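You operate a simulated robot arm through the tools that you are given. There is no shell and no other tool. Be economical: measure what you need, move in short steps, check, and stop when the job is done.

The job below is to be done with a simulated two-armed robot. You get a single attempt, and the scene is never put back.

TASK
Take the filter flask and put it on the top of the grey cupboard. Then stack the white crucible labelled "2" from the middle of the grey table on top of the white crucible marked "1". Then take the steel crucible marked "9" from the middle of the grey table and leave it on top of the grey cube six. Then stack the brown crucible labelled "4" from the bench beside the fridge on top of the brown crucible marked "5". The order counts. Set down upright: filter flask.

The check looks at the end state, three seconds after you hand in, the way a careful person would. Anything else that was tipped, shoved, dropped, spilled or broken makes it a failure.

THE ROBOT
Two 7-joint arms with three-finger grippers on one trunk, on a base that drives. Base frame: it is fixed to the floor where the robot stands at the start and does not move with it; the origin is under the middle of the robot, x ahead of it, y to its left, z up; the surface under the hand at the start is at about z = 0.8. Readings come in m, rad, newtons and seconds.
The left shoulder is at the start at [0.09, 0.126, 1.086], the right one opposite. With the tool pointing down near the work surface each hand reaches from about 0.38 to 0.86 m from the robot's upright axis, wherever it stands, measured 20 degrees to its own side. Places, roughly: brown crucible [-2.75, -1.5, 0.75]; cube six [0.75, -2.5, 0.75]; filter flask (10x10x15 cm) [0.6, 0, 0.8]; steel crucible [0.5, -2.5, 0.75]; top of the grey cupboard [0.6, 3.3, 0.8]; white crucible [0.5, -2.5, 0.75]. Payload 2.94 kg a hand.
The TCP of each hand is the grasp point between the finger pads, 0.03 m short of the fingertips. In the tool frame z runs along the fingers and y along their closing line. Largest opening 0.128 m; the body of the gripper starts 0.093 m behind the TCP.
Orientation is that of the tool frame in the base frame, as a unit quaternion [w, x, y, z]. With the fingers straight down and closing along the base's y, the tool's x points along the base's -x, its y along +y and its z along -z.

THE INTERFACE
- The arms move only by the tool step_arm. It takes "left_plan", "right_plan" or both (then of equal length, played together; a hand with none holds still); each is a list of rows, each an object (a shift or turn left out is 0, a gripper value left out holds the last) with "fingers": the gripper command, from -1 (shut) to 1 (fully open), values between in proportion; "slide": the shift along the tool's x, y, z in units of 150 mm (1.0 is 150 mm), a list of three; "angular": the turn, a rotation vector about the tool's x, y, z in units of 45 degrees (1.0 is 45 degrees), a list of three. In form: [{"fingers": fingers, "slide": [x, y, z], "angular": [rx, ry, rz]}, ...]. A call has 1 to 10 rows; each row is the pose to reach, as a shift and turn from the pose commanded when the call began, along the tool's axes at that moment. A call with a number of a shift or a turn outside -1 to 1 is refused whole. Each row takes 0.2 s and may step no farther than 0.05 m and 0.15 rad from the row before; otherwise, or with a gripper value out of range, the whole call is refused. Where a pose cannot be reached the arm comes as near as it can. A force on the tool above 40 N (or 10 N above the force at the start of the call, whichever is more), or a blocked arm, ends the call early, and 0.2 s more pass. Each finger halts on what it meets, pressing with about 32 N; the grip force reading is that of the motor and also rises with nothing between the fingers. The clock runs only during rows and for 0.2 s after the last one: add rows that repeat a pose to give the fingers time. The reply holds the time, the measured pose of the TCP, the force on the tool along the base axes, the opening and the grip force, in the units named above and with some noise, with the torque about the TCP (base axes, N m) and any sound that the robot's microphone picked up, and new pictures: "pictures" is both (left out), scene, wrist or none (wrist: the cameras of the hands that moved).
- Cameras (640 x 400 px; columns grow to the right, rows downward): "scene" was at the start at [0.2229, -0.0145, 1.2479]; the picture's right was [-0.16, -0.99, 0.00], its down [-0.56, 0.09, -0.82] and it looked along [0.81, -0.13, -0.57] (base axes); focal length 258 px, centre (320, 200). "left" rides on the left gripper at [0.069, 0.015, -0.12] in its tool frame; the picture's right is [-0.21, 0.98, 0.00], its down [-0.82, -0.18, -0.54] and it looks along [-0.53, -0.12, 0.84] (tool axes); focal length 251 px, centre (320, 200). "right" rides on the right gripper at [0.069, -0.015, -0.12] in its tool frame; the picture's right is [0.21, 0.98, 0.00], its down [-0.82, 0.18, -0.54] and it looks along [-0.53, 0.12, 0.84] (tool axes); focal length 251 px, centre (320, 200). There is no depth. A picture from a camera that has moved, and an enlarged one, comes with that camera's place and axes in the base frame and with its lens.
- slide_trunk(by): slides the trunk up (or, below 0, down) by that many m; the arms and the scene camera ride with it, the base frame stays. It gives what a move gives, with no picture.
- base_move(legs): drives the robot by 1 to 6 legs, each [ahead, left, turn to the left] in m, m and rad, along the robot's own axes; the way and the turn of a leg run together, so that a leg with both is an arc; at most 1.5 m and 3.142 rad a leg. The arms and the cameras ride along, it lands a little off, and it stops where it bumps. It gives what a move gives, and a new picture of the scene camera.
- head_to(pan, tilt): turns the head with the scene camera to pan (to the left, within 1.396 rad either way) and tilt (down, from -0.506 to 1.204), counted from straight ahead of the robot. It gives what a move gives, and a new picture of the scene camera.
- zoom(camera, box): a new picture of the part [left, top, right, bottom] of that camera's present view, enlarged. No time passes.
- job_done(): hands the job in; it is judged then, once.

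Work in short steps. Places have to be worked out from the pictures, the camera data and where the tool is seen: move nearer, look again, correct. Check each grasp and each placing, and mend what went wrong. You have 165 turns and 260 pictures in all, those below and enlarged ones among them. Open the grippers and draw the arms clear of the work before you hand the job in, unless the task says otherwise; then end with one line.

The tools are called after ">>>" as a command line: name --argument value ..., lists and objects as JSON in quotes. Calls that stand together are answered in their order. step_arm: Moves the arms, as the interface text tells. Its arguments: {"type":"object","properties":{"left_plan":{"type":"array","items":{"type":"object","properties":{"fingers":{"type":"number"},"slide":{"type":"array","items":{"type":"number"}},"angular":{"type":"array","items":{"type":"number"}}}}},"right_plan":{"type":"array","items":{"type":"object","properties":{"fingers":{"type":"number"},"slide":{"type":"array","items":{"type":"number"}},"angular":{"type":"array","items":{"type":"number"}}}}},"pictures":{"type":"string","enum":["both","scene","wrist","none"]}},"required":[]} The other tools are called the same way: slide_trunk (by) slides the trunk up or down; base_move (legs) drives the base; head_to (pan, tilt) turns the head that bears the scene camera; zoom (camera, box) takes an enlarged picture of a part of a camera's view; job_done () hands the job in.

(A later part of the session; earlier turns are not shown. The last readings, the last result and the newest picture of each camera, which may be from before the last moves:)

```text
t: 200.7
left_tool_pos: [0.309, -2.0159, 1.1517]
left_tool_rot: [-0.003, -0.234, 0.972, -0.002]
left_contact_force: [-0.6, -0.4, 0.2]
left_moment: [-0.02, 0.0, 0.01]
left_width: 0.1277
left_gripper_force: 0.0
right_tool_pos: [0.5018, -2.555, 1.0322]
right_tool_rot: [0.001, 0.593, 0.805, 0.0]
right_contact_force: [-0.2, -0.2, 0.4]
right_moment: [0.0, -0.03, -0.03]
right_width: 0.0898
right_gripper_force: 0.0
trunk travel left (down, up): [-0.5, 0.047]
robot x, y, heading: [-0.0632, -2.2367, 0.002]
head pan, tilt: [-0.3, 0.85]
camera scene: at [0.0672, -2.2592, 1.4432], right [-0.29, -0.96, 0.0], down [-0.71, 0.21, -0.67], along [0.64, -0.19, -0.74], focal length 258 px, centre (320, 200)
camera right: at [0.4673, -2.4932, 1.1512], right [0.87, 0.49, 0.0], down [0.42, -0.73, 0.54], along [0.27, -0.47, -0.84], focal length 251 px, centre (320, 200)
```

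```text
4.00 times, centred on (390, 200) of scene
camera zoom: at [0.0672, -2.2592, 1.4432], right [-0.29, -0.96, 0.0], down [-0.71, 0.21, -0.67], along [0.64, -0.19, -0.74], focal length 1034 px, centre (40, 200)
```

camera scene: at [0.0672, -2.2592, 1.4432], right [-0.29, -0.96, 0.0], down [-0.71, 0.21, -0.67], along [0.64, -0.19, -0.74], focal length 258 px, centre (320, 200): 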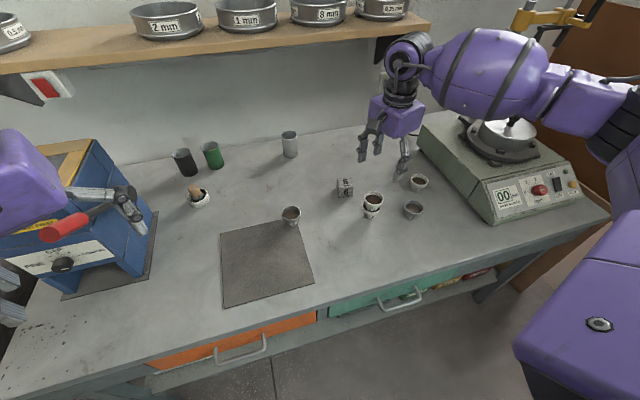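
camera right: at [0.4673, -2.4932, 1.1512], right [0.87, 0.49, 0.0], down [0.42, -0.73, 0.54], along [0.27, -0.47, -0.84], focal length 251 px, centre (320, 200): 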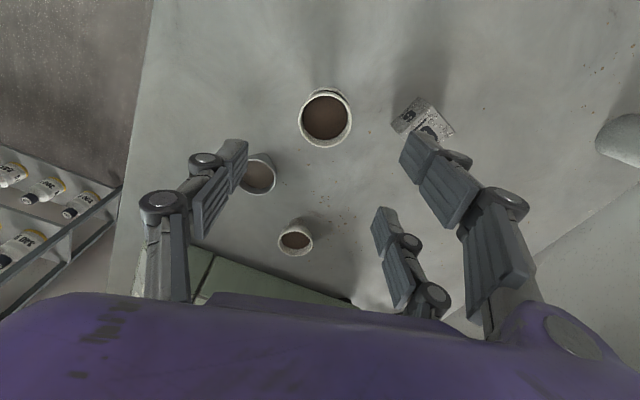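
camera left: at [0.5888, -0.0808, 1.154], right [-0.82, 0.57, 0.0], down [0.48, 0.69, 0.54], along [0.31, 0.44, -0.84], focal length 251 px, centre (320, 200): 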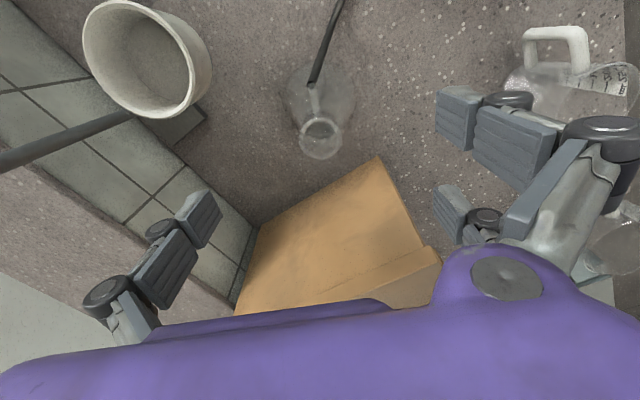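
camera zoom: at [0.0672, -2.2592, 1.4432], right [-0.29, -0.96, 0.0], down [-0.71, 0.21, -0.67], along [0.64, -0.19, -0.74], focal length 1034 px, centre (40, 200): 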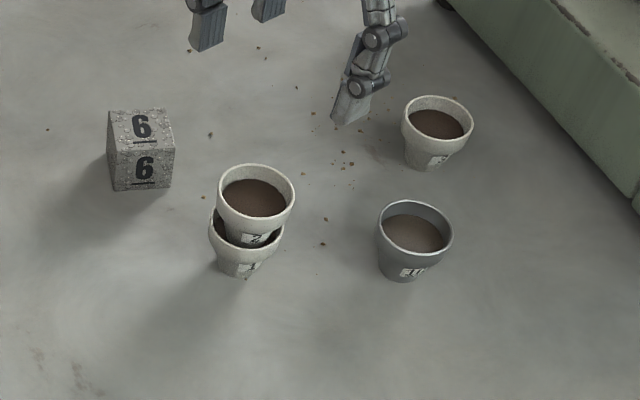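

The stack is good. The body sway suggests my forearm may have touched the balance; I look at it closely.

>>> zoom --camera "scene" --box '[410, 90, 610, 230]'

```text
2.86 times, centred on (510, 160) of scene
camera zoom: at [0.0672, -2.2592, 1.4432], right [-0.29, -0.96, 0.0], down [-0.71, 0.21, -0.67], along [0.64, -0.19, -0.74], focal length 738 px, centre (-223, 314)
```

zoom: 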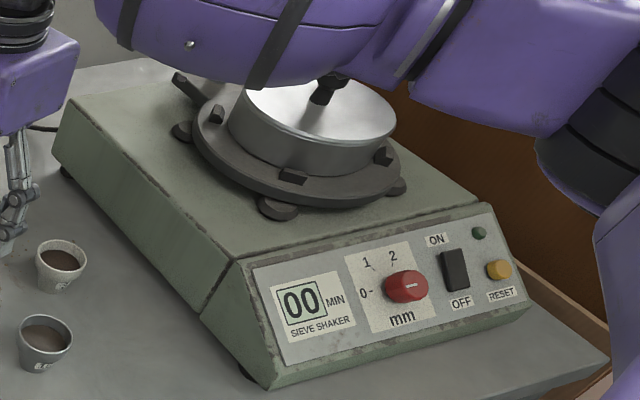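

It's a sieve shaker; the sieve looks properly seated, but my forearm passes right over it at this wrist angle. For "9" I'll use the wrist near 0–10° so the forearm comes from behind; move toward "9" while turning back.

>>> step_arm --right_plan '[{"slide": [0.12, 0.06, 0], "angular": [0, 0, -0.12], "fingers": 0.4}, {"slide": [0.24, 0.13, 0], "angular": [0, 0, -0.24]}, {"slide": [0.36, 0.2, 0], "angular": [0, 0, -0.36]}, {"slide": [0.48, 0.27, 0], "angular": [0, 0, -0.48], "fingers": 1}, {"slide": [0.6, 0.33, 0], "angular": [0, 0, -0.6]}, {"slide": [0.71, 0.395, 0], "angular": [0, 0, -0.7]}]' --pictures "none"

>>> step_arm --right_plan '[{"slide": [0.07, 0.12, 0], "angular": [0, 0, -0.12]}, {"slide": [0.14, 0.24, 0], "angular": [0, 0, -0.24]}, {"slide": [0.2, 0.36, 0], "angular": [0, 0, -0.36]}, {"slide": [0.27, 0.48, 0], "angular": [0, 0, -0.48]}, {"slide": [0.33, 0.6, 0], "angular": [0, 0, -0.6]}, {"slide": [0.397, 0.711, 0], "angular": [0, 0, -0.7]}]'

```text
t: 202.1
left_tool_pos: [0.3104, -2.0165, 1.15]
left_tool_rot: [-0.003, -0.233, 0.972, -0.002]
left_contact_force: [-0.7, 0.8, -0.6]
left_moment: [-0.03, 0.0, -0.03]
left_width: 0.1283
left_gripper_force: 0.0
right_tool_pos: [0.5272, -2.4372, 1.0299]
right_tool_rot: [0.0, 0.352, 0.936, 0.0]
right_contact_force: [0.1, 0.3, 0.4]
right_moment: [-0.02, 0.01, 0.06]
right_width: 0.1281
right_gripper_force: 0.1
trunk travel left (down, up): [-0.5, 0.047]
robot x, y, heading: [-0.0642, -2.2354, 0.001]
head pan, tilt: [-0.3, 0.85]
```

```text
t: 203.5
left_tool_pos: [0.3105, -2.0167, 1.1522]
left_tool_rot: [-0.002, -0.233, 0.972, -0.002]
left_contact_force: [0.2, -0.2, 0.6]
left_moment: [-0.02, 0.0, -0.01]
left_width: 0.1278
left_gripper_force: 0.0
right_tool_pos: [0.5546, -2.3169, 1.029]
right_tool_rot: [0.0, 0.084, 0.996, 0.0]
right_contact_force: [0.3, 0.6, 0.0]
right_moment: [0.02, -0.01, 0.0]
right_width: 0.1279
right_gripper_force: 0.0
trunk travel left (down, up): [-0.5, 0.047]
robot x, y, heading: [-0.0625, -2.2329, 0.007]
head pan, tilt: [-0.3, 0.85]
camera scene: at [0.0672, -2.2588, 1.4424], right [-0.29, -0.96, 0.0], down [-0.72, 0.22, -0.66], along [0.63, -0.19, -0.75], focal length 258 px, centre (320, 200)
camera right: at [0.4842, -2.3193, 1.1488], right [-0.05, 1.0, 0.0], down [0.84, 0.04, 0.54], along [0.54, 0.03, -0.84], focal length 251 px, centre (320, 200)
```

scene: 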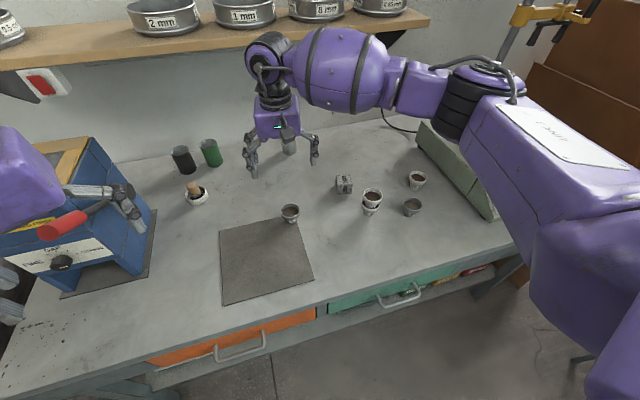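
right: 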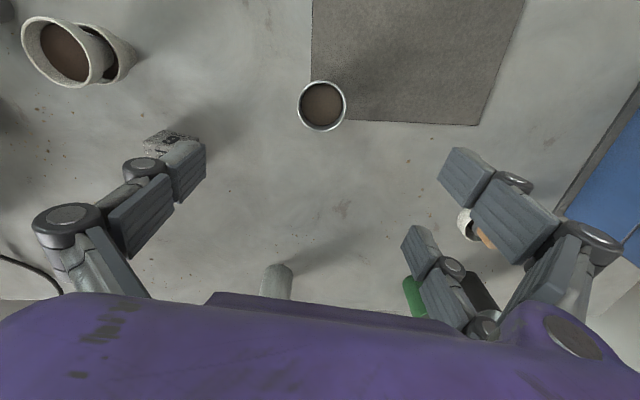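

The left hand's pose never changed, so the sway was only the head being nudged by the upper arm, not shaker contact. "9" is at ≈[0.550,-2.315]; descend to above it.

>>> step_arm --right_plan '[{"slide": [0.03, 0.008, 0.2]}, {"slide": [0.03, 0.008, 0.4]}, {"slide": [0.03, 0.008, 0.6]}, {"slide": [0.03, 0.008, 0.7]}, {"slide": [0.03, 0.008, 0.7]}]' --pictures "wrist"

```text
t: 204.7
left_tool_pos: [0.3084, -2.0161, 1.1515]
left_tool_rot: [-0.003, -0.234, 0.972, -0.002]
left_contact_force: [0.9, 0.3, 0.1]
left_moment: [-0.03, -0.01, -0.01]
left_width: 0.1282
left_gripper_force: 0.0
right_tool_pos: [0.5502, -2.3147, 0.9242]
right_tool_rot: [0.0, 0.085, 0.996, -0.001]
right_contact_force: [-0.4, -0.2, -0.3]
right_moment: [-0.01, -0.01, 0.01]
right_width: 0.1277
right_gripper_force: 0.0
trunk travel left (down, up): [-0.5, 0.047]
robot x, y, heading: [-0.0629, -2.2355, 0.002]
head pan, tilt: [-0.3, 0.85]
camera right: at [0.4786, -2.3179, 1.0437], right [-0.05, 1.0, 0.0], down [0.84, 0.04, 0.54], along [0.54, 0.03, -0.84], focal length 251 px, centre (320, 200)
```

right: 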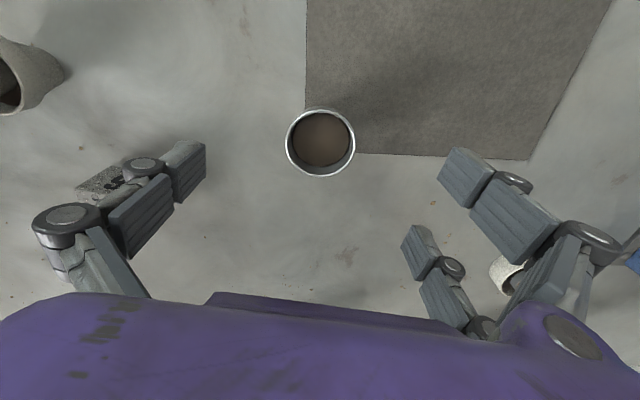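

Aligned. Descend and close on "9".

>>> step_arm --right_plan '[{"slide": [0.013, 0.01, 0.15]}, {"slide": [0.013, 0.01, 0.3]}, {"slide": [0.013, 0.01, 0.45]}, {"slide": [0.013, 0.01, 0.54]}, {"slide": [0.013, 0.01, 0.54], "fingers": 0.6}, {"slide": [0.013, 0.01, 0.54], "fingers": 0.1}, {"slide": [0.013, 0.01, 0.54], "fingers": -0.3}, {"slide": [0.013, 0.01, 0.54], "fingers": -0.7}, {"slide": [0.013, 0.01, 0.54], "fingers": -1}, {"slide": [0.013, 0.01, 0.54], "fingers": -1}]' --pictures "wrist"

```text
t: 206.9
left_tool_pos: [0.3102, -2.0168, 1.1508]
left_tool_rot: [-0.003, -0.234, 0.972, -0.002]
left_contact_force: [0.2, 0.0, 0.0]
left_moment: [-0.02, 0.05, -0.02]
left_width: 0.128
left_gripper_force: 0.0
right_tool_pos: [0.5482, -2.3117, 0.8406]
right_tool_rot: [0.0, 0.084, 0.996, 0.0]
right_contact_force: [0.1, 0.2, 0.3]
right_moment: [0.02, 0.01, -0.04]
right_width: 0.0461
right_gripper_force: 31.4
trunk travel left (down, up): [-0.5, 0.047]
robot x, y, heading: [-0.0615, -2.2397, -0.001]
head pan, tilt: [-0.3, 0.85]
camera right: at [0.4783, -2.3151, 0.9615], right [-0.05, 1.0, 0.0], down [0.84, 0.04, 0.54], along [0.54, 0.03, -0.84], focal length 251 px, centre (320, 200)
```

right: 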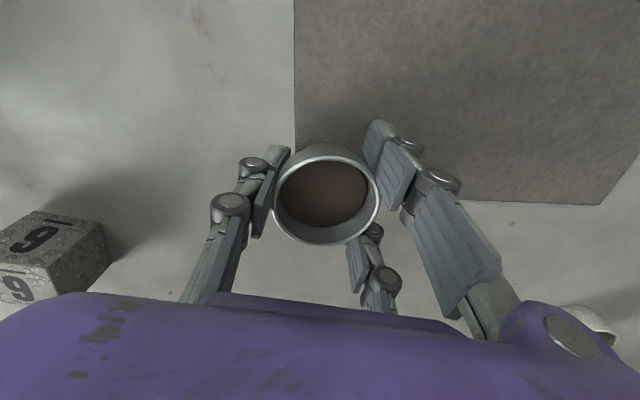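

Gripped. Lift 12 cm, then start toward the cube.

>>> step_arm --right_plan '[{"slide": [0, 0, -0.1]}, {"slide": [0, 0, -0.25]}, {"slide": [0, 0, -0.45]}, {"slide": [0, 0, -0.65]}, {"slide": [0, 0, -0.83]}, {"slide": [-0.1, -0.15, -0.83]}, {"slide": [-0.2, -0.32, -0.83]}, {"slide": [-0.3, -0.5, -0.83]}, {"slide": [-0.375, -0.633, -0.83]}]' --pictures "wrist"

>>> zoom --camera "scene" --box '[310, 150, 410, 230]'

```text
t: 208.9
left_tool_pos: [0.309, -2.0169, 1.1513]
left_tool_rot: [-0.003, -0.233, 0.972, -0.001]
left_contact_force: [0.4, -0.3, 0.0]
left_moment: [-0.03, 0.02, 0.01]
left_width: 0.1283
left_gripper_force: 0.1
right_tool_pos: [0.5892, -2.4174, 0.9677]
right_tool_rot: [0.0, 0.084, 0.996, 0.0]
right_contact_force: [0.0, -0.2, -0.7]
right_moment: [-0.01, -0.02, 0.0]
right_width: 0.0462
right_gripper_force: 31.9
trunk travel left (down, up): [-0.5, 0.047]
robot x, y, heading: [-0.0654, -2.2372, 0.004]
head pan, tilt: [-0.3, 0.85]
camera right: at [0.5188, -2.4199, 1.089], right [-0.05, 1.0, 0.0], down [0.84, 0.04, 0.54], along [0.54, 0.03, -0.84], focal length 251 px, centre (320, 200)
```

right: 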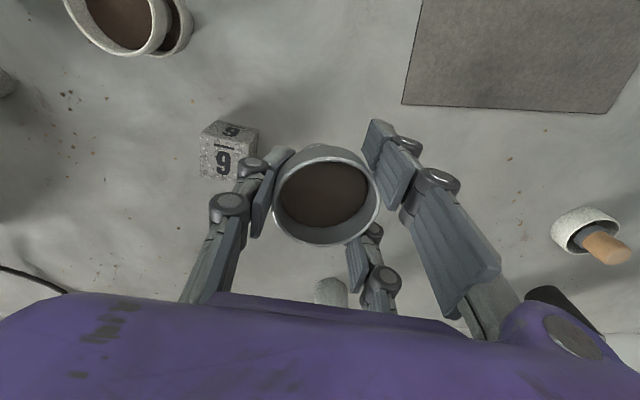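

```text
5.00 times, centred on (360, 190) of scene
camera zoom: at [0.0672, -2.2601, 1.4423], right [-0.29, -0.96, 0.0], down [-0.72, 0.22, -0.66], along [0.63, -0.19, -0.75], focal length 1292 px, centre (120, 250)
```

zoom: 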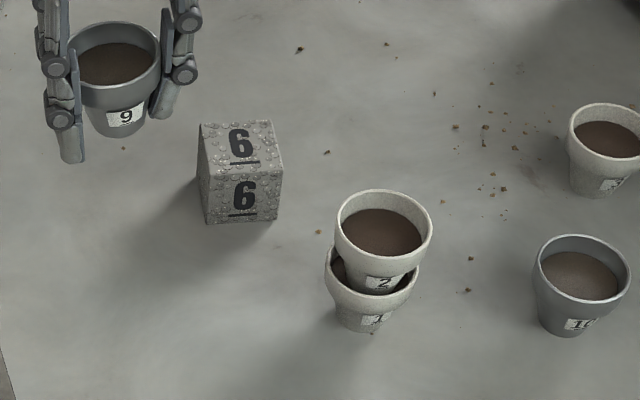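

>>> zoom --camera "right" --box '[170, 90, 300, 200]'

```text
3.64 times, centred on (235, 145) of right
camera zoom: at [0.5188, -2.4199, 1.089], right [-0.05, 1.0, 0.0], down [0.84, 0.04, 0.54], along [0.54, 0.03, -0.84], focal length 914 px, centre (629, 400)
```

zoom: 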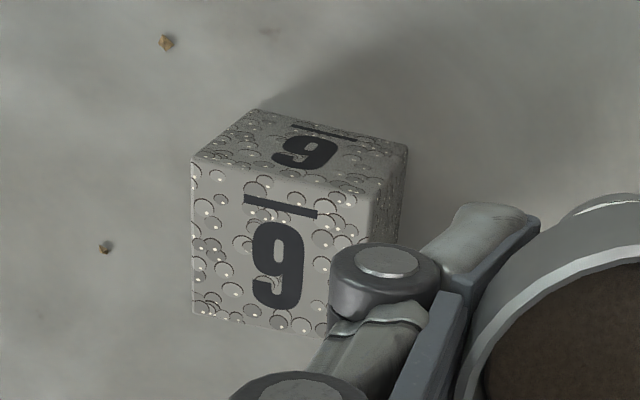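

Both cameras put the cube top centre at [0.628,-2.513]. Move over it.

>>> step_arm --right_plan '[{"slide": [-0.09, -0.15, 0]}, {"slide": [-0.18, -0.3, 0]}, {"slide": [-0.27, -0.46, 0]}, {"slide": [-0.357, -0.617, 0]}, {"slide": [-0.357, -0.617, 0]}]' --pictures "both"

>>> zoom --camera "scene" --box '[310, 150, 410, 230]'

```text
t: 210.1
left_tool_pos: [0.3097, -2.0165, 1.1514]
left_tool_rot: [-0.002, -0.233, 0.972, -0.003]
left_contact_force: [0.1, 0.8, 0.0]
left_moment: [0.01, -0.03, 0.03]
left_width: 0.1281
left_gripper_force: 0.0
right_tool_pos: [0.6237, -2.5158, 0.9672]
right_tool_rot: [-0.001, 0.084, 0.996, 0.0]
right_contact_force: [-0.3, -0.3, -0.6]
right_moment: [-0.04, 0.0, -0.02]
right_width: 0.0463
right_gripper_force: 31.6
trunk travel left (down, up): [-0.5, 0.047]
robot x, y, heading: [-0.0655, -2.2402, 0.006]
head pan, tilt: [-0.3, 0.85]
camera scene: at [0.0669, -2.2591, 1.4424], right [-0.29, -0.96, 0.0], down [-0.72, 0.22, -0.66], along [0.63, -0.19, -0.75], focal length 258 px, centre (320, 200)
camera right: at [0.5532, -2.518, 1.0876], right [-0.05, 1.0, 0.0], down [0.84, 0.04, 0.54], along [0.54, 0.03, -0.84], focal length 251 px, centre (320, 200)
```

scene: 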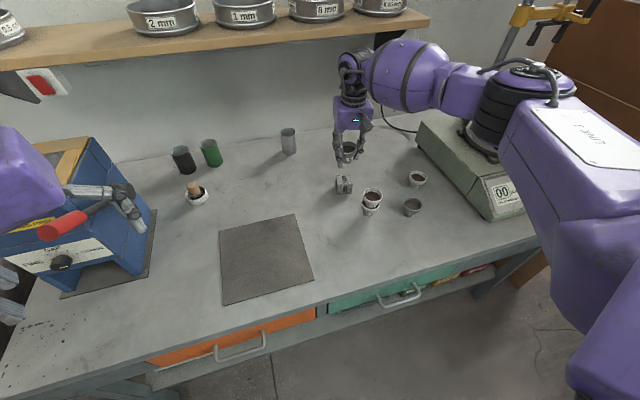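
right: 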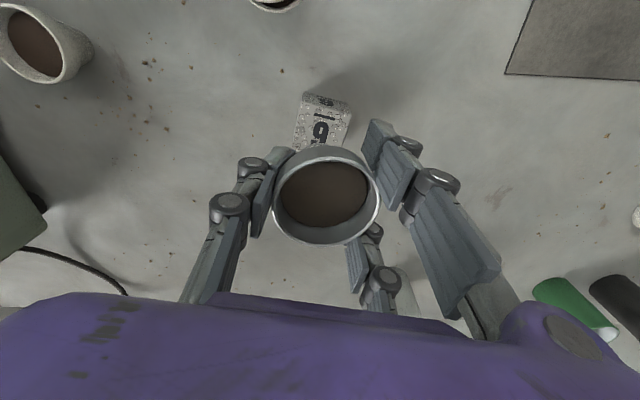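

```text
5.00 times, centred on (360, 190) of scene
camera zoom: at [0.0669, -2.2591, 1.4424], right [-0.29, -0.96, 0.0], down [-0.72, 0.22, -0.66], along [0.63, -0.19, -0.75], focal length 1292 px, centre (120, 250)
```

zoom: 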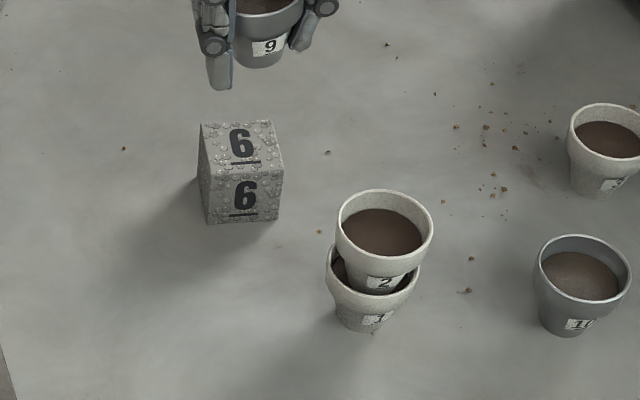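

Descend to ~1.5 cm above the cube and verify alignment.

>>> step_arm --right_plan '[{"slide": [-0.01, -0.005, 0.1]}, {"slide": [-0.01, -0.005, 0.2]}, {"slide": [-0.01, -0.005, 0.3]}, {"slide": [-0.01, -0.005, 0.4]}, {"slide": [-0.01, -0.005, 0.4]}]' --pictures "wrist"

>>> zoom --camera "scene" --box '[310, 140, 390, 210]'

```text
t: 211.3
left_tool_pos: [0.3081, -2.0159, 1.1504]
left_tool_rot: [-0.001, -0.233, 0.972, -0.002]
left_contact_force: [-0.3, 0.2, 0.2]
left_moment: [0.0, -0.04, -0.04]
left_width: 0.128
left_gripper_force: 0.0
right_tool_pos: [0.6262, -2.5171, 0.9074]
right_tool_rot: [0.0, 0.085, 0.996, 0.0]
right_contact_force: [-0.5, -0.2, -0.8]
right_moment: [0.03, 0.0, -0.01]
right_width: 0.0458
right_gripper_force: 31.9
trunk travel left (down, up): [-0.5, 0.047]
robot x, y, heading: [-0.0647, -2.238, 0.003]
head pan, tilt: [-0.3, 0.85]
camera right: at [0.5555, -2.5196, 1.0284], right [-0.05, 1.0, 0.0], down [0.84, 0.04, 0.54], along [0.54, 0.03, -0.84], focal length 251 px, centre (320, 200)
```

right: 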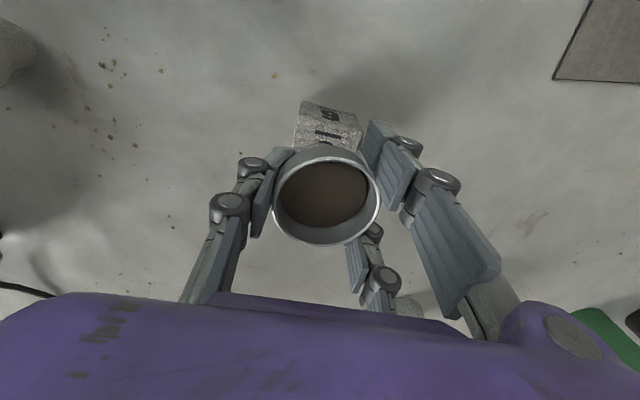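

```text
5.71 times, centred on (350, 175) of scene
camera zoom: at [0.0668, -2.2596, 1.4424], right [-0.29, -0.96, 0.0], down [-0.72, 0.22, -0.66], along [0.63, -0.19, -0.75], focal length 1476 px, centre (149, 343)
```

zoom: 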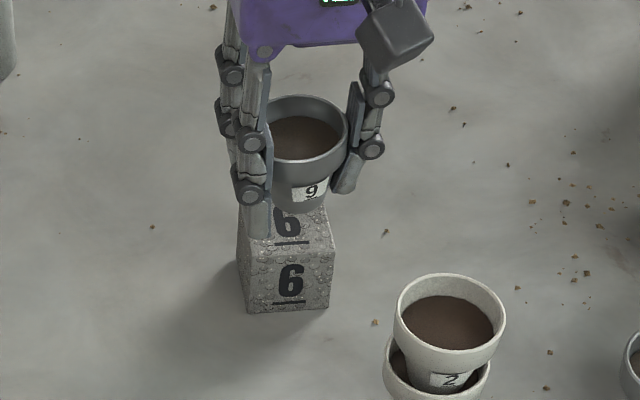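

Alignment within a few mm; nudge 2 mm toward the robot and creep down.

>>> step_arm --right_plan '[{"slide": [0.013, 0.01, 0.03]}, {"slide": [0.013, 0.01, 0.06]}, {"slide": [0.013, 0.01, 0.08]}, {"slide": [0.013, 0.01, 0.08]}]' --pictures "none"

>>> step_arm --right_plan '[{"slide": [0, 0, 0.015]}, {"slide": [0, 0, 0.025]}, {"slide": [0, 0, 0.025]}]' --pictures "none"

```text
t: 212.3
left_tool_pos: [0.3095, -2.0162, 1.1507]
left_tool_rot: [-0.002, -0.233, 0.972, -0.002]
left_contact_force: [0.0, 0.3, -0.5]
left_moment: [-0.03, 0.01, 0.04]
left_width: 0.1281
left_gripper_force: 0.1
right_tool_pos: [0.6232, -2.5152, 0.8959]
right_tool_rot: [0.0, 0.086, 0.996, 0.0]
right_contact_force: [-0.1, 0.6, -0.1]
right_moment: [-0.04, 0.0, 0.0]
right_width: 0.0457
right_gripper_force: 31.7
trunk travel left (down, up): [-0.5, 0.047]
robot x, y, heading: [-0.0649, -2.2401, -0.002]
head pan, tilt: [-0.3, 0.85]
```

```text
t: 213.1
left_tool_pos: [0.309, -2.0174, 1.1513]
left_tool_rot: [-0.002, -0.233, 0.972, -0.001]
left_contact_force: [0.2, 0.1, -0.5]
left_moment: [-0.03, 0.0, -0.05]
left_width: 0.1278
left_gripper_force: 0.0
right_tool_pos: [0.6235, -2.5145, 0.8919]
right_tool_rot: [0.0, 0.086, 0.996, 0.0]
right_contact_force: [-1.5, 0.7, -0.8]
right_moment: [0.0, 0.03, -0.01]
right_width: 0.0458
right_gripper_force: 32.2
trunk travel left (down, up): [-0.5, 0.047]
robot x, y, heading: [-0.0638, -2.2344, 0.006]
head pan, tilt: [-0.3, 0.85]
```

Not yet in contact; continue.

>>> step_arm --right_plan '[{"slide": [0, 0, 0.01]}, {"slide": [0, 0, 0.02]}, {"slide": [0, 0, 0.02]}]' --pictures "none"

>>> zoom --camera "scene" --box '[310, 140, 390, 210]'

```text
t: 213.9
left_tool_pos: [0.3095, -2.0167, 1.1513]
left_tool_rot: [-0.002, -0.233, 0.972, -0.002]
left_contact_force: [0.4, 0.1, -0.4]
left_moment: [-0.01, 0.04, 0.0]
left_width: 0.1281
left_gripper_force: 0.1
right_tool_pos: [0.6227, -2.5166, 0.887]
right_tool_rot: [0.0, 0.084, 0.996, 0.0]
right_contact_force: [0.2, -0.2, -0.6]
right_moment: [-0.03, 0.0, -0.01]
right_width: 0.0458
right_gripper_force: 32.0
trunk travel left (down, up): [-0.5, 0.047]
robot x, y, heading: [-0.0648, -2.2341, 0.004]
head pan, tilt: [-0.3, 0.85]
```

```text
5.71 times, centred on (350, 175) of scene
camera zoom: at [0.067, -2.2596, 1.4424], right [-0.29, -0.96, 0.0], down [-0.72, 0.22, -0.66], along [0.63, -0.19, -0.75], focal length 1476 px, centre (149, 343)
```

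zoom: 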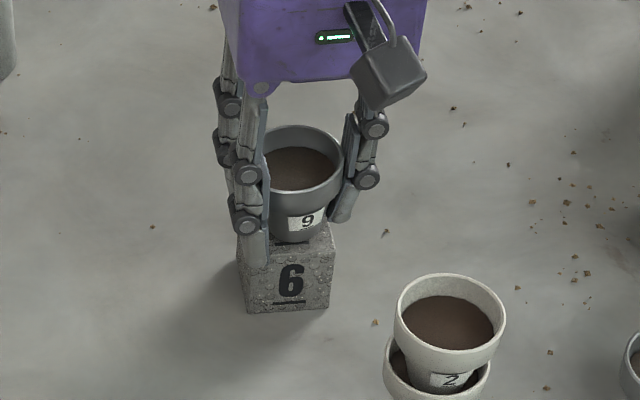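

The base looks ~5 mm too far right on the cube; shift +5 mm in y before touching down, then continue.

>>> step_arm --right_plan '[{"slide": [0, 0.015, 0]}, {"slide": [0, 0.032, 0]}, {"slide": [0, 0.032, 0]}]' --pictures "none"

>>> step_arm --right_plan '[{"slide": [0, 0, 0.01]}, {"slide": [0, 0, 0.02]}, {"slide": [0, 0, 0.02]}]' --pictures "none"

>>> zoom --camera "scene" --box '[310, 140, 390, 210]'

```text
t: 214.7
left_tool_pos: [0.3095, -2.0166, 1.1518]
left_tool_rot: [-0.002, -0.233, 0.972, -0.001]
left_contact_force: [-0.4, 0.4, -0.1]
left_moment: [0.0, 0.01, 0.04]
left_width: 0.1281
left_gripper_force: 0.0
right_tool_pos: [0.6251, -2.5108, 0.8887]
right_tool_rot: [0.0, 0.085, 0.996, 0.0]
right_contact_force: [-0.7, 0.8, -0.9]
right_moment: [0.02, 0.01, -0.01]
right_width: 0.0458
right_gripper_force: 31.8
trunk travel left (down, up): [-0.5, 0.047]
robot x, y, heading: [-0.0667, -2.2417, 0.004]
head pan, tilt: [-0.3, 0.85]
```

```text
t: 215.5
left_tool_pos: [0.3106, -2.0174, 1.1503]
left_tool_rot: [-0.002, -0.234, 0.972, -0.002]
left_contact_force: [0.3, 1.2, -0.7]
left_moment: [0.01, -0.04, -0.01]
left_width: 0.1281
left_gripper_force: 0.0
right_tool_pos: [0.6255, -2.5102, 0.8847]
right_tool_rot: [0.001, 0.085, 0.996, -0.001]
right_contact_force: [-0.1, 0.0, -1.0]
right_moment: [0.04, -0.03, 0.02]
right_width: 0.0457
right_gripper_force: 32.2
trunk travel left (down, up): [-0.5, 0.047]
robot x, y, heading: [-0.066, -2.2331, 0.006]
head pan, tilt: [-0.3, 0.85]
```

```text
5.71 times, centred on (350, 175) of scene
camera zoom: at [0.067, -2.2596, 1.4424], right [-0.29, -0.96, 0.0], down [-0.72, 0.22, -0.66], along [0.63, -0.19, -0.75], focal length 1476 px, centre (149, 343)
```

zoom: 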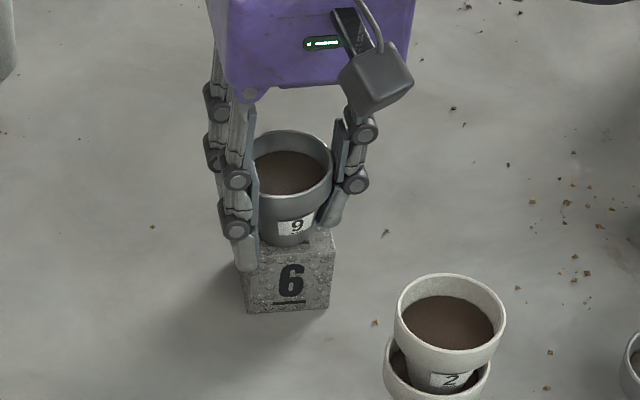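

Centred now. Continue down to contact.

>>> step_arm --right_plan '[{"slide": [0, 0, 0.01]}, {"slide": [0, 0, 0.02]}, {"slide": [0, 0, 0.02]}]' --pictures "none"

>>> step_arm --right_plan '[{"slide": [0, 0, 0.01]}, {"slide": [0, 0, 0.02]}, {"slide": [0, 0, 0.02]}]' --pictures "none"

```text
t: 216.3
left_tool_pos: [0.3082, -2.0163, 1.1523]
left_tool_rot: [-0.002, -0.234, 0.972, -0.002]
left_contact_force: [-0.4, 0.2, 0.7]
left_moment: [-0.01, 0.0, -0.01]
left_width: 0.1283
left_gripper_force: 0.0
right_tool_pos: [0.625, -2.5114, 0.8843]
right_tool_rot: [0.001, 0.085, 0.996, 0.0]
right_contact_force: [0.5, -1.2, 10.3]
right_moment: [0.15, -0.04, -0.03]
right_width: 0.0458
right_gripper_force: 31.5
trunk travel left (down, up): [-0.5, 0.047]
robot x, y, heading: [-0.065, -2.2354, 0.008]
head pan, tilt: [-0.3, 0.85]
```

```text
t: 217.1
left_tool_pos: [0.3084, -2.0165, 1.1521]
left_tool_rot: [-0.001, -0.233, 0.972, -0.003]
left_contact_force: [-0.2, -0.7, 0.8]
left_moment: [-0.02, 0.02, -0.02]
left_width: 0.1282
left_gripper_force: 0.1
right_tool_pos: [0.6244, -2.5117, 0.8804]
right_tool_rot: [0.001, 0.086, 0.996, 0.0]
right_contact_force: [4.0, -3.7, 15.6]
right_moment: [0.12, -0.28, -0.13]
right_width: 0.044
right_gripper_force: 31.9
trunk travel left (down, up): [-0.5, 0.047]
robot x, y, heading: [-0.0661, -2.238, 0.004]
head pan, tilt: [-0.3, 0.85]
```

In contact (~15 N). Ease up 3 mm and release slowly.

>>> step_arm --right_plan '[{"slide": [0, 0, -0.01]}, {"slide": [0, 0, -0.02]}, {"slide": [0, 0, -0.02], "fingers": -0.3}, {"slide": [0, 0, -0.02], "fingers": -0.25}, {"slide": [0, 0, -0.02], "fingers": -0.15}, {"slide": [0, 0, -0.02], "fingers": 0.0}, {"slide": [0, 0, -0.02], "fingers": 0.2}, {"slide": [0, 0, -0.02], "fingers": 0.4}, {"slide": [0, 0, -0.02], "fingers": 0.4}]' --pictures "wrist"

>>> zoom --camera "scene" --box '[310, 140, 390, 210]'

```text
t: 219.1
left_tool_pos: [0.3091, -2.0167, 1.1508]
left_tool_rot: [-0.002, -0.234, 0.972, -0.002]
left_contact_force: [0.2, 0.2, -0.6]
left_moment: [-0.03, -0.02, -0.03]
left_width: 0.1281
left_gripper_force: 0.0
right_tool_pos: [0.6239, -2.5117, 0.8828]
right_tool_rot: [0.0, 0.085, 0.996, 0.0]
right_contact_force: [-0.3, 1.1, 0.2]
right_moment: [-0.02, 0.02, -0.01]
right_width: 0.0897
right_gripper_force: 0.1
trunk travel left (down, up): [-0.5, 0.047]
robot x, y, heading: [-0.0656, -2.2393, 0.004]
head pan, tilt: [-0.3, 0.85]
camera right: at [0.5535, -2.5139, 1.0024], right [-0.05, 1.0, 0.0], down [0.84, 0.04, 0.54], along [0.54, 0.03, -0.84], focal length 251 px, centre (320, 200)
```

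right: 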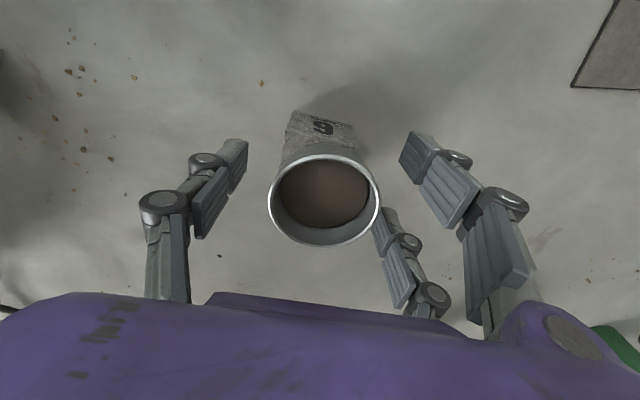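

```text
5.71 times, centred on (350, 175) of scene
camera zoom: at [0.067, -2.2596, 1.4424], right [-0.29, -0.96, 0.0], down [-0.72, 0.22, -0.66], along [0.63, -0.19, -0.75], focal length 1476 px, centre (149, 343)
```

zoom: 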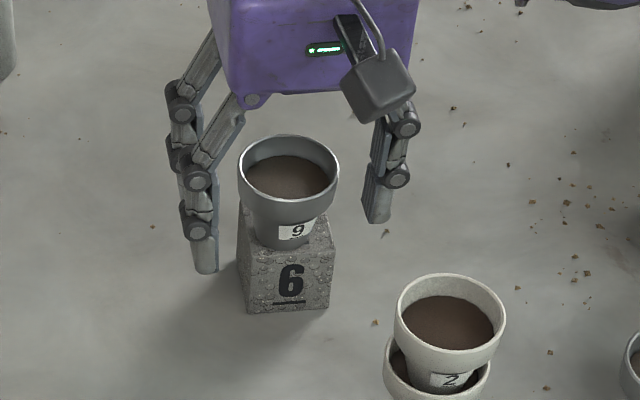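

"9" stands on cube six. Rise straight and check.

>>> step_arm --right_plan '[{"slide": [0, 0, -0.1]}, {"slide": [0, 0, -0.25]}, {"slide": [0, 0, -0.45]}, {"slide": [0, 0, -0.7]}, {"slide": [0, 0, -0.95]}, {"slide": [0.25, 0, -1]}, {"slide": [0.55, 0, -1]}, {"slide": [0.85, 0, -1]}, {"slide": [1, 0, -1]}]' --pictures "scene"

>>> zoom --camera "scene" --box '[310, 130, 450, 240]'

```text
t: 221.1
left_tool_pos: [0.3097, -2.0171, 1.1514]
left_tool_rot: [-0.002, -0.233, 0.972, -0.002]
left_contact_force: [0.4, -0.2, -0.2]
left_moment: [0.01, 0.05, -0.01]
left_width: 0.128
left_gripper_force: 0.1
right_tool_pos: [0.4784, -2.483, 1.0332]
right_tool_rot: [0.001, 0.085, 0.996, 0.0]
right_contact_force: [0.5, 0.3, 0.9]
right_moment: [-0.01, 0.0, -0.03]
right_width: 0.0896
right_gripper_force: 0.1
trunk travel left (down, up): [-0.5, 0.047]
robot x, y, heading: [-0.0603, -2.2343, 0.006]
head pan, tilt: [-0.3, 0.85]
camera scene: at [0.0666, -2.2596, 1.4424], right [-0.29, -0.96, 0.0], down [-0.72, 0.22, -0.66], along [0.63, -0.19, -0.75], focal length 258 px, centre (320, 200)
```

scene: 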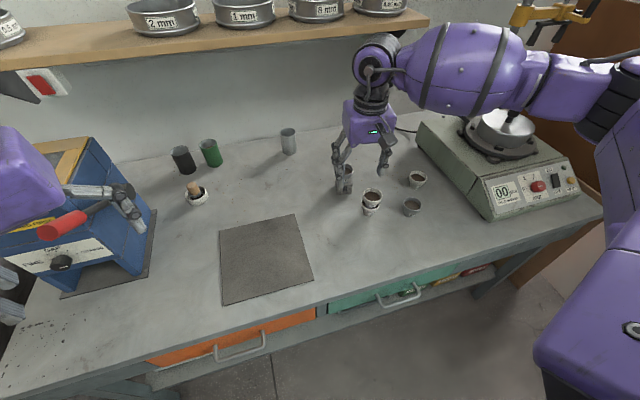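

```text
3.64 times, centred on (380, 185) of scene
camera zoom: at [0.0666, -2.2596, 1.4424], right [-0.29, -0.96, 0.0], down [-0.72, 0.22, -0.66], along [0.63, -0.19, -0.75], focal length 940 px, centre (102, 254)
```

zoom: 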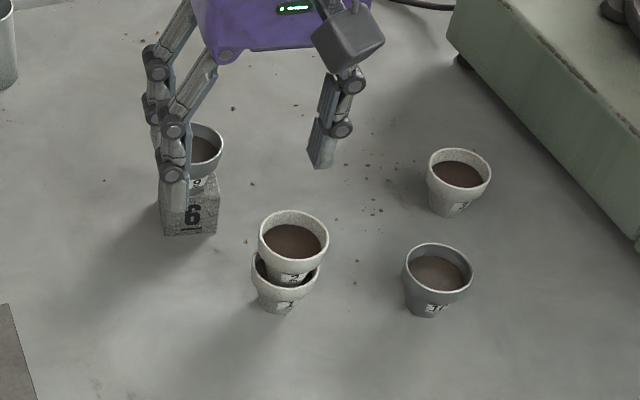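

Both placements good. Raise the hand, back off, and look for the bench beside the fridge behind.

>>> step_arm --right_plan '[{"slide": [0, 0, -0.2]}, {"slide": [0, 0, -0.45]}, {"slide": [0, 0, -0.7]}, {"slide": [0, 0, -0.95]}, {"slide": [0.2, 0.1, -1]}, {"slide": [0.4, 0.3, -1]}, {"slide": [0.5, 0.5, -1], "fingers": 1}]' --pictures "none"

>>> base_move --legs '[[-0.6, 0, 0]]'

```text
t: 222.7
left_tool_pos: [0.3106, -2.0151, 1.151]
left_tool_rot: [-0.003, -0.232, 0.973, -0.002]
left_contact_force: [-0.4, -0.4, 0.1]
left_moment: [-0.01, -0.01, 0.0]
left_width: 0.128
left_gripper_force: 0.1
right_tool_pos: [0.4146, -2.3973, 1.1815]
right_tool_rot: [0.0, 0.086, 0.996, 0.0]
right_contact_force: [1.6, 0.1, -0.5]
right_moment: [-0.06, -0.01, 0.01]
right_width: 0.1275
right_gripper_force: 0.0
trunk travel left (down, up): [-0.5, 0.047]
robot x, y, heading: [-0.0628, -2.2358, 0.002]
head pan, tilt: [-0.3, 0.85]
```

```text
t: 226.1
left_tool_pos: [-0.2853, -2.0196, 1.1505]
left_tool_rot: [-0.003, -0.227, 0.974, -0.001]
left_contact_force: [0.0, 0.2, 0.7]
left_moment: [0.0, 0.02, 0.02]
left_width: 0.1282
left_gripper_force: 0.0
right_tool_pos: [-0.1861, -2.4034, 1.1811]
right_tool_rot: [-0.001, 0.091, 0.996, 0.0]
right_contact_force: [-0.1, -0.3, 0.1]
right_moment: [0.03, 0.01, 0.0]
right_width: 0.1281
right_gripper_force: 0.1
trunk travel left (down, up): [-0.5, 0.047]
robot x, y, heading: [-0.6589, -2.2356, -0.009]
head pan, tilt: [-0.3, 0.85]
camera scene: at [-0.5309, -2.2595, 1.4423], right [-0.31, -0.95, 0.0], down [-0.72, 0.23, -0.66], along [0.63, -0.2, -0.75], focal length 258 px, centre (320, 200)
```

scene: 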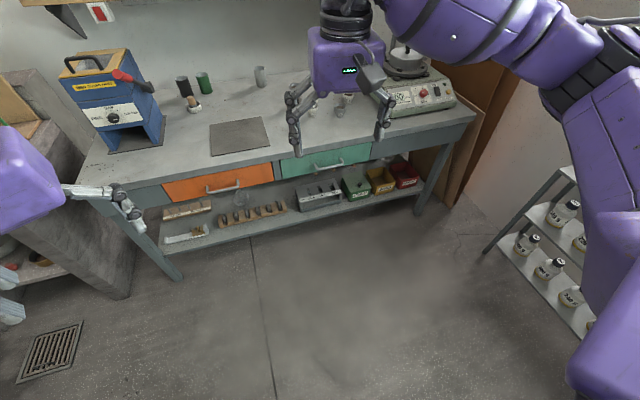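

A bottle rack is near on the right; I move 0.35 m left and turn left by 90°, then look.

>>> base_move --legs '[[-0.1, 0.35, 0], [0, 0, 1.57]]'

>>> head_to --pan 1.1 --tilt 0.4

```text
t: 233.5
left_tool_pos: [-0.9672, -1.505, 1.1508]
left_tool_rot: [0.001, 0.846, -0.534, 0.002]
left_contact_force: [-2.3, 0.3, 0.7]
left_moment: [-0.02, -0.05, 0.0]
left_width: 0.1281
left_gripper_force: 0.1
right_tool_pos: [-0.5831, -1.4097, 1.1805]
right_tool_rot: [0.0, -0.634, 0.773, 0.0]
right_contact_force: [-0.2, -0.2, 0.3]
right_moment: [-0.01, 0.03, -0.03]
right_width: 0.1281
right_gripper_force: 0.1
trunk travel left (down, up): [-0.5, 0.047]
robot x, y, heading: [-0.7581, -1.8861, 1.543]
head pan, tilt: [-0.3, 0.85]
camera scene: at [-0.7316, -1.7545, 1.4424], right [0.95, -0.32, 0.0], down [-0.24, -0.71, -0.66], along [0.21, 0.63, -0.75], focal length 258 px, centre (320, 200)
```

scene: 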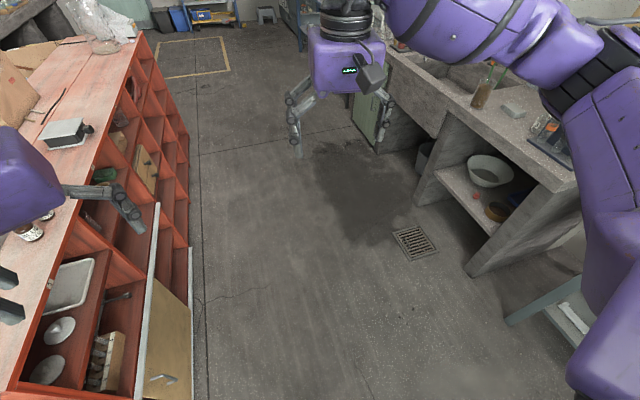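

```text
t: 235.0
left_tool_pos: [-0.9663, -1.5053, 1.1509]
left_tool_rot: [0.001, 0.846, -0.533, 0.002]
left_contact_force: [0.7, 0.2, -0.2]
left_moment: [-0.01, 0.01, -0.02]
left_width: 0.1284
left_gripper_force: 0.0
right_tool_pos: [-0.5848, -1.4102, 1.1805]
right_tool_rot: [0.0, -0.634, 0.773, 0.0]
right_contact_force: [-0.3, 1.1, 0.2]
right_moment: [-0.01, -0.01, -0.02]
right_width: 0.1281
right_gripper_force: 0.0
trunk travel left (down, up): [-0.5, 0.047]
robot x, y, heading: [-0.7557, -1.8844, 1.544]
head pan, tilt: [1.1, 0.4]
camera scene: at [-0.8379, -1.7847, 1.4815], right [0.47, 0.88, 0.0], down [0.34, -0.18, -0.92], along [-0.81, 0.44, -0.39], focal length 258 px, centre (320, 200)
```

scene: 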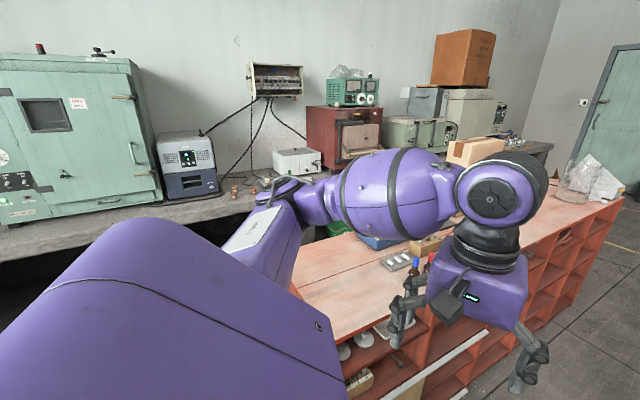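

An orange island stands to my left. I back away from it a little and turn further to see the passage to the back bench.

>>> base_move --legs '[[-0.35, -0.15, 0], [0, 0, 1.2]]'

>>> head_to --pan 0.3 --tilt 0.5

```text
t: 240.4
left_tool_pos: [-1.0447, -2.2883, 1.1512]
left_tool_rot: [-0.001, 1.0, 0.031, 0.003]
left_contact_force: [-0.2, 0.7, 0.6]
left_moment: [0.02, 0.0, 0.03]
left_width: 0.1282
left_gripper_force: 0.1
right_tool_pos: [-0.99, -1.8966, 1.1799]
right_tool_rot: [0.0, 0.959, -0.285, 0.0]
right_contact_force: [0.4, 0.6, 0.1]
right_moment: [0.0, 0.0, 0.0]
right_width: 0.1279
right_gripper_force: 0.1
trunk travel left (down, up): [-0.5, 0.047]
robot x, y, heading: [-0.6152, -2.2344, 2.734]
head pan, tilt: [1.1, 0.4]
camera scene: at [-0.7378, -2.2731, 1.4815], right [-0.64, 0.77, 0.0], down [0.3, 0.25, -0.92], along [-0.71, -0.59, -0.39], focal length 258 px, centre (320, 200)
```

scene: 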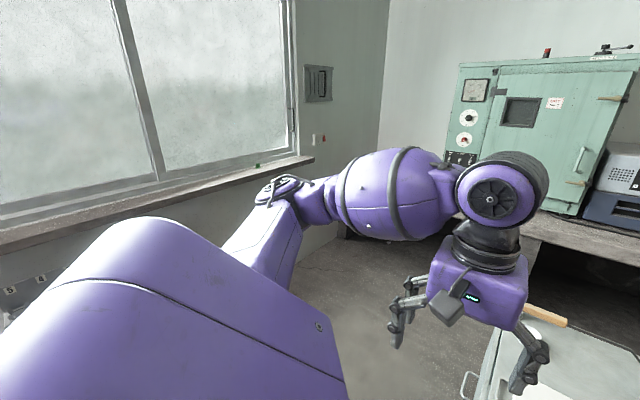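

```text
t: 241.5
left_tool_pos: [-1.0449, -2.2885, 1.1508]
left_tool_rot: [-0.001, 0.999, 0.032, 0.002]
left_contact_force: [-0.8, -0.3, 0.5]
left_moment: [0.02, -0.03, 0.0]
left_width: 0.1282
left_gripper_force: 0.1
right_tool_pos: [-0.9882, -1.8974, 1.1813]
right_tool_rot: [-0.001, 0.959, -0.284, 0.0]
right_contact_force: [0.1, -0.9, -0.2]
right_moment: [-0.01, -0.01, -0.01]
right_width: 0.1282
right_gripper_force: 0.1
trunk travel left (down, up): [-0.5, 0.047]
robot x, y, heading: [-0.6125, -2.2349, 2.735]
head pan, tilt: [0.3, 0.499]
camera scene: at [-0.7572, -2.2044, 1.4724], right [0.1, 0.99, 0.0], down [0.48, -0.05, -0.88], along [-0.87, 0.09, -0.48], focal length 258 px, centre (320, 200)
```

scene: 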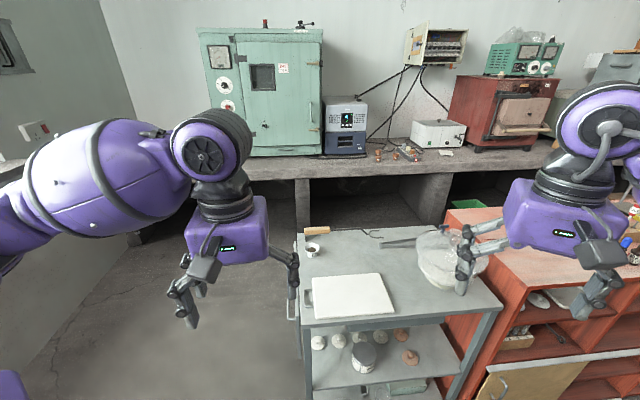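

The brown crucibles are on the back bench near [-2.6,-1.5]. There's a cart (x -1.25…-1.7, y -2.2…-1.6) in between, so I'll pass along y≈-2.52, facing -x.

>>> base_move --legs '[[0, 0, 0.405], [0, 0.28, 0], [0.5, 0, 0]]'

>>> head_to --pan -0.4 --tilt 0.7

```text
t: 248.3
left_tool_pos: [-1.496, -2.7288, 1.1513]
left_tool_rot: [-0.002, 0.973, 0.23, 0.002]
left_contact_force: [0.5, 0.1, 0.6]
left_moment: [-0.01, 0.01, -0.01]
left_width: 0.1282
left_gripper_force: 0.1
right_tool_pos: [-1.5971, -2.3479, 1.1809]
right_tool_rot: [0.0, 0.996, -0.086, 0.0]
right_contact_force: [-0.6, 0.2, 0.5]
right_moment: [0.01, 0.0, 0.01]
right_width: 0.128
right_gripper_force: 0.0
trunk travel left (down, up): [-0.5, 0.047]
robot x, y, heading: [-1.1216, -2.5078, 3.142]
head pan, tilt: [0.3, 0.499]
camera scene: at [-1.2636, -2.5387, 1.4724], right [-0.29, 0.96, 0.0], down [0.46, 0.14, -0.88], along [-0.84, -0.26, -0.48], focal length 258 px, centre (320, 200)
```

scene: 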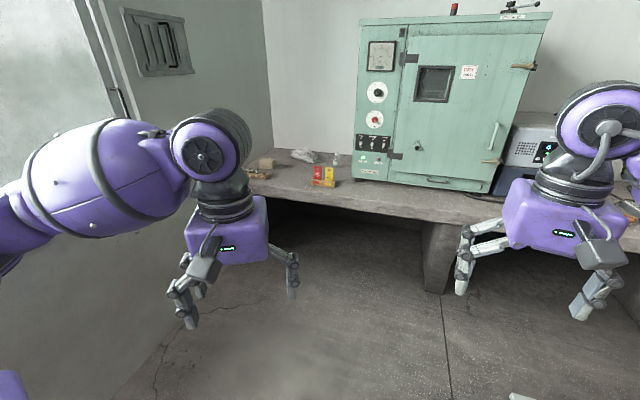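

```text
t: 249.4
left_tool_pos: [-1.4948, -2.7285, 1.1513]
left_tool_rot: [-0.002, 0.973, 0.231, 0.002]
left_contact_force: [0.8, -0.1, 0.4]
left_moment: [0.0, 0.01, 0.05]
left_width: 0.128
left_gripper_force: 0.1
right_tool_pos: [-1.5977, -2.3478, 1.1805]
right_tool_rot: [0.0, 0.996, -0.089, -0.001]
right_contact_force: [0.6, -0.8, -0.5]
right_moment: [0.04, 0.0, -0.03]
right_width: 0.128
right_gripper_force: 0.1
trunk travel left (down, up): [-0.5, 0.047]
robot x, y, heading: [-1.1204, -2.5066, 3.138]
head pan, tilt: [-0.4, 0.7]
camera scene: at [-1.2553, -2.4789, 1.4547], right [0.39, 0.92, 0.0], down [0.59, -0.25, -0.77], along [-0.7, 0.3, -0.64], focal length 258 px, centre (320, 200)
```

scene: 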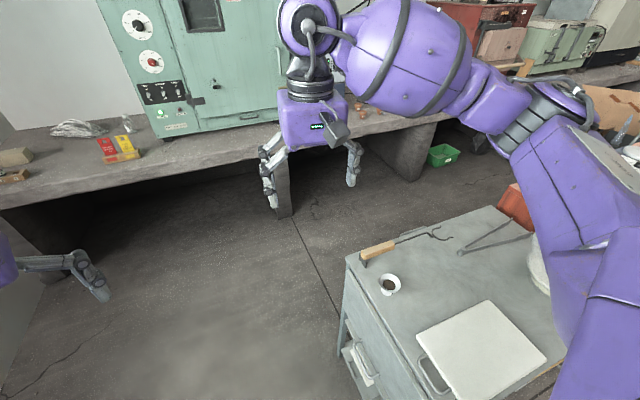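

Aisle between cart (x≈-1.69) and bench front (x≈-2.45) is ~0.75 m. Drive forward to x≈-2.05, then look right.

>>> base_move --legs '[[0.92, 0, 0]]'

>>> head_to --pan -0.8 --tilt 0.75

```text
t: 254.1
left_tool_pos: [-2.3833, -2.7575, 1.1512]
left_tool_rot: [-0.002, 0.969, 0.249, 0.002]
left_contact_force: [0.9, -0.2, -0.6]
left_moment: [0.01, -0.02, -0.01]
left_width: 0.1281
left_gripper_force: 0.0
right_tool_pos: [-2.4996, -2.3802, 1.1807]
right_tool_rot: [0.0, 0.998, -0.069, 0.0]
right_contact_force: [-1.2, 0.3, 0.2]
right_moment: [0.0, 0.0, 0.0]
right_width: 0.1281
right_gripper_force: 0.1
trunk travel left (down, up): [-0.5, 0.047]
robot x, y, heading: [-2.0175, -2.5269, -3.104]
head pan, tilt: [-0.4, 0.7]
camera scene: at [-2.1526, -2.4985, 1.4547], right [0.36, 0.93, 0.0], down [0.6, -0.23, -0.77], along [-0.71, 0.27, -0.64], focal length 258 px, centre (320, 200)
```

scene: 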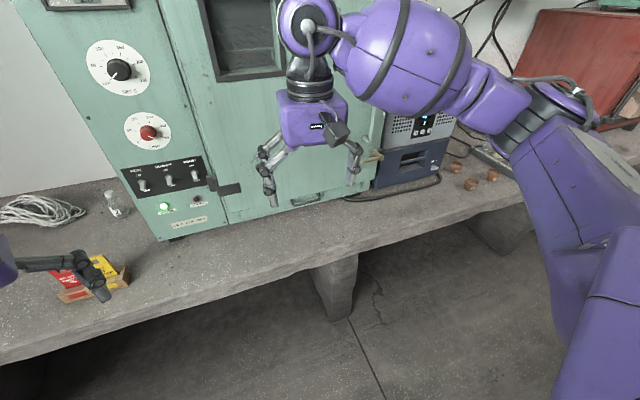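

```text
t: 255.0
left_tool_pos: [-2.3829, -2.7574, 1.1518]
left_tool_rot: [-0.001, 0.969, 0.248, 0.002]
left_contact_force: [0.0, 0.9, -0.3]
left_moment: [-0.01, 0.02, -0.03]
left_width: 0.128
left_gripper_force: 0.1
right_tool_pos: [-2.4999, -2.3784, 1.1806]
right_tool_rot: [0.0, 0.998, -0.069, 0.0]
right_contact_force: [0.1, 0.0, 0.0]
right_moment: [0.02, -0.01, -0.03]
right_width: 0.1278
right_gripper_force: 0.1
trunk travel left (down, up): [-0.5, 0.047]
robot x, y, heading: [-2.0185, -2.5264, -3.106]
head pan, tilt: [-0.799, 0.75]
camera scene: at [-2.1333, -2.4716, 1.4504], right [0.69, 0.72, 0.0], down [0.49, -0.47, -0.73], along [-0.53, 0.51, -0.68], focal length 258 px, centre (320, 200)
```

scene: 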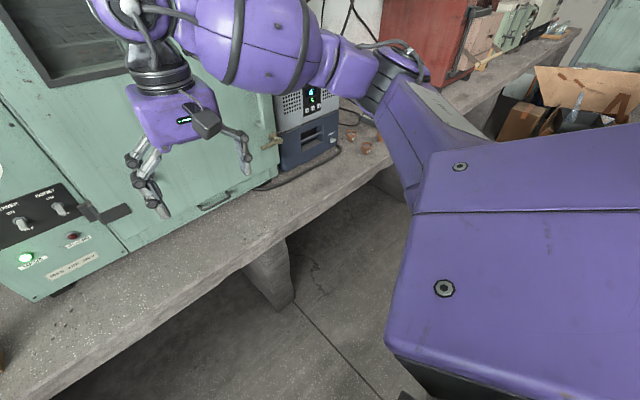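

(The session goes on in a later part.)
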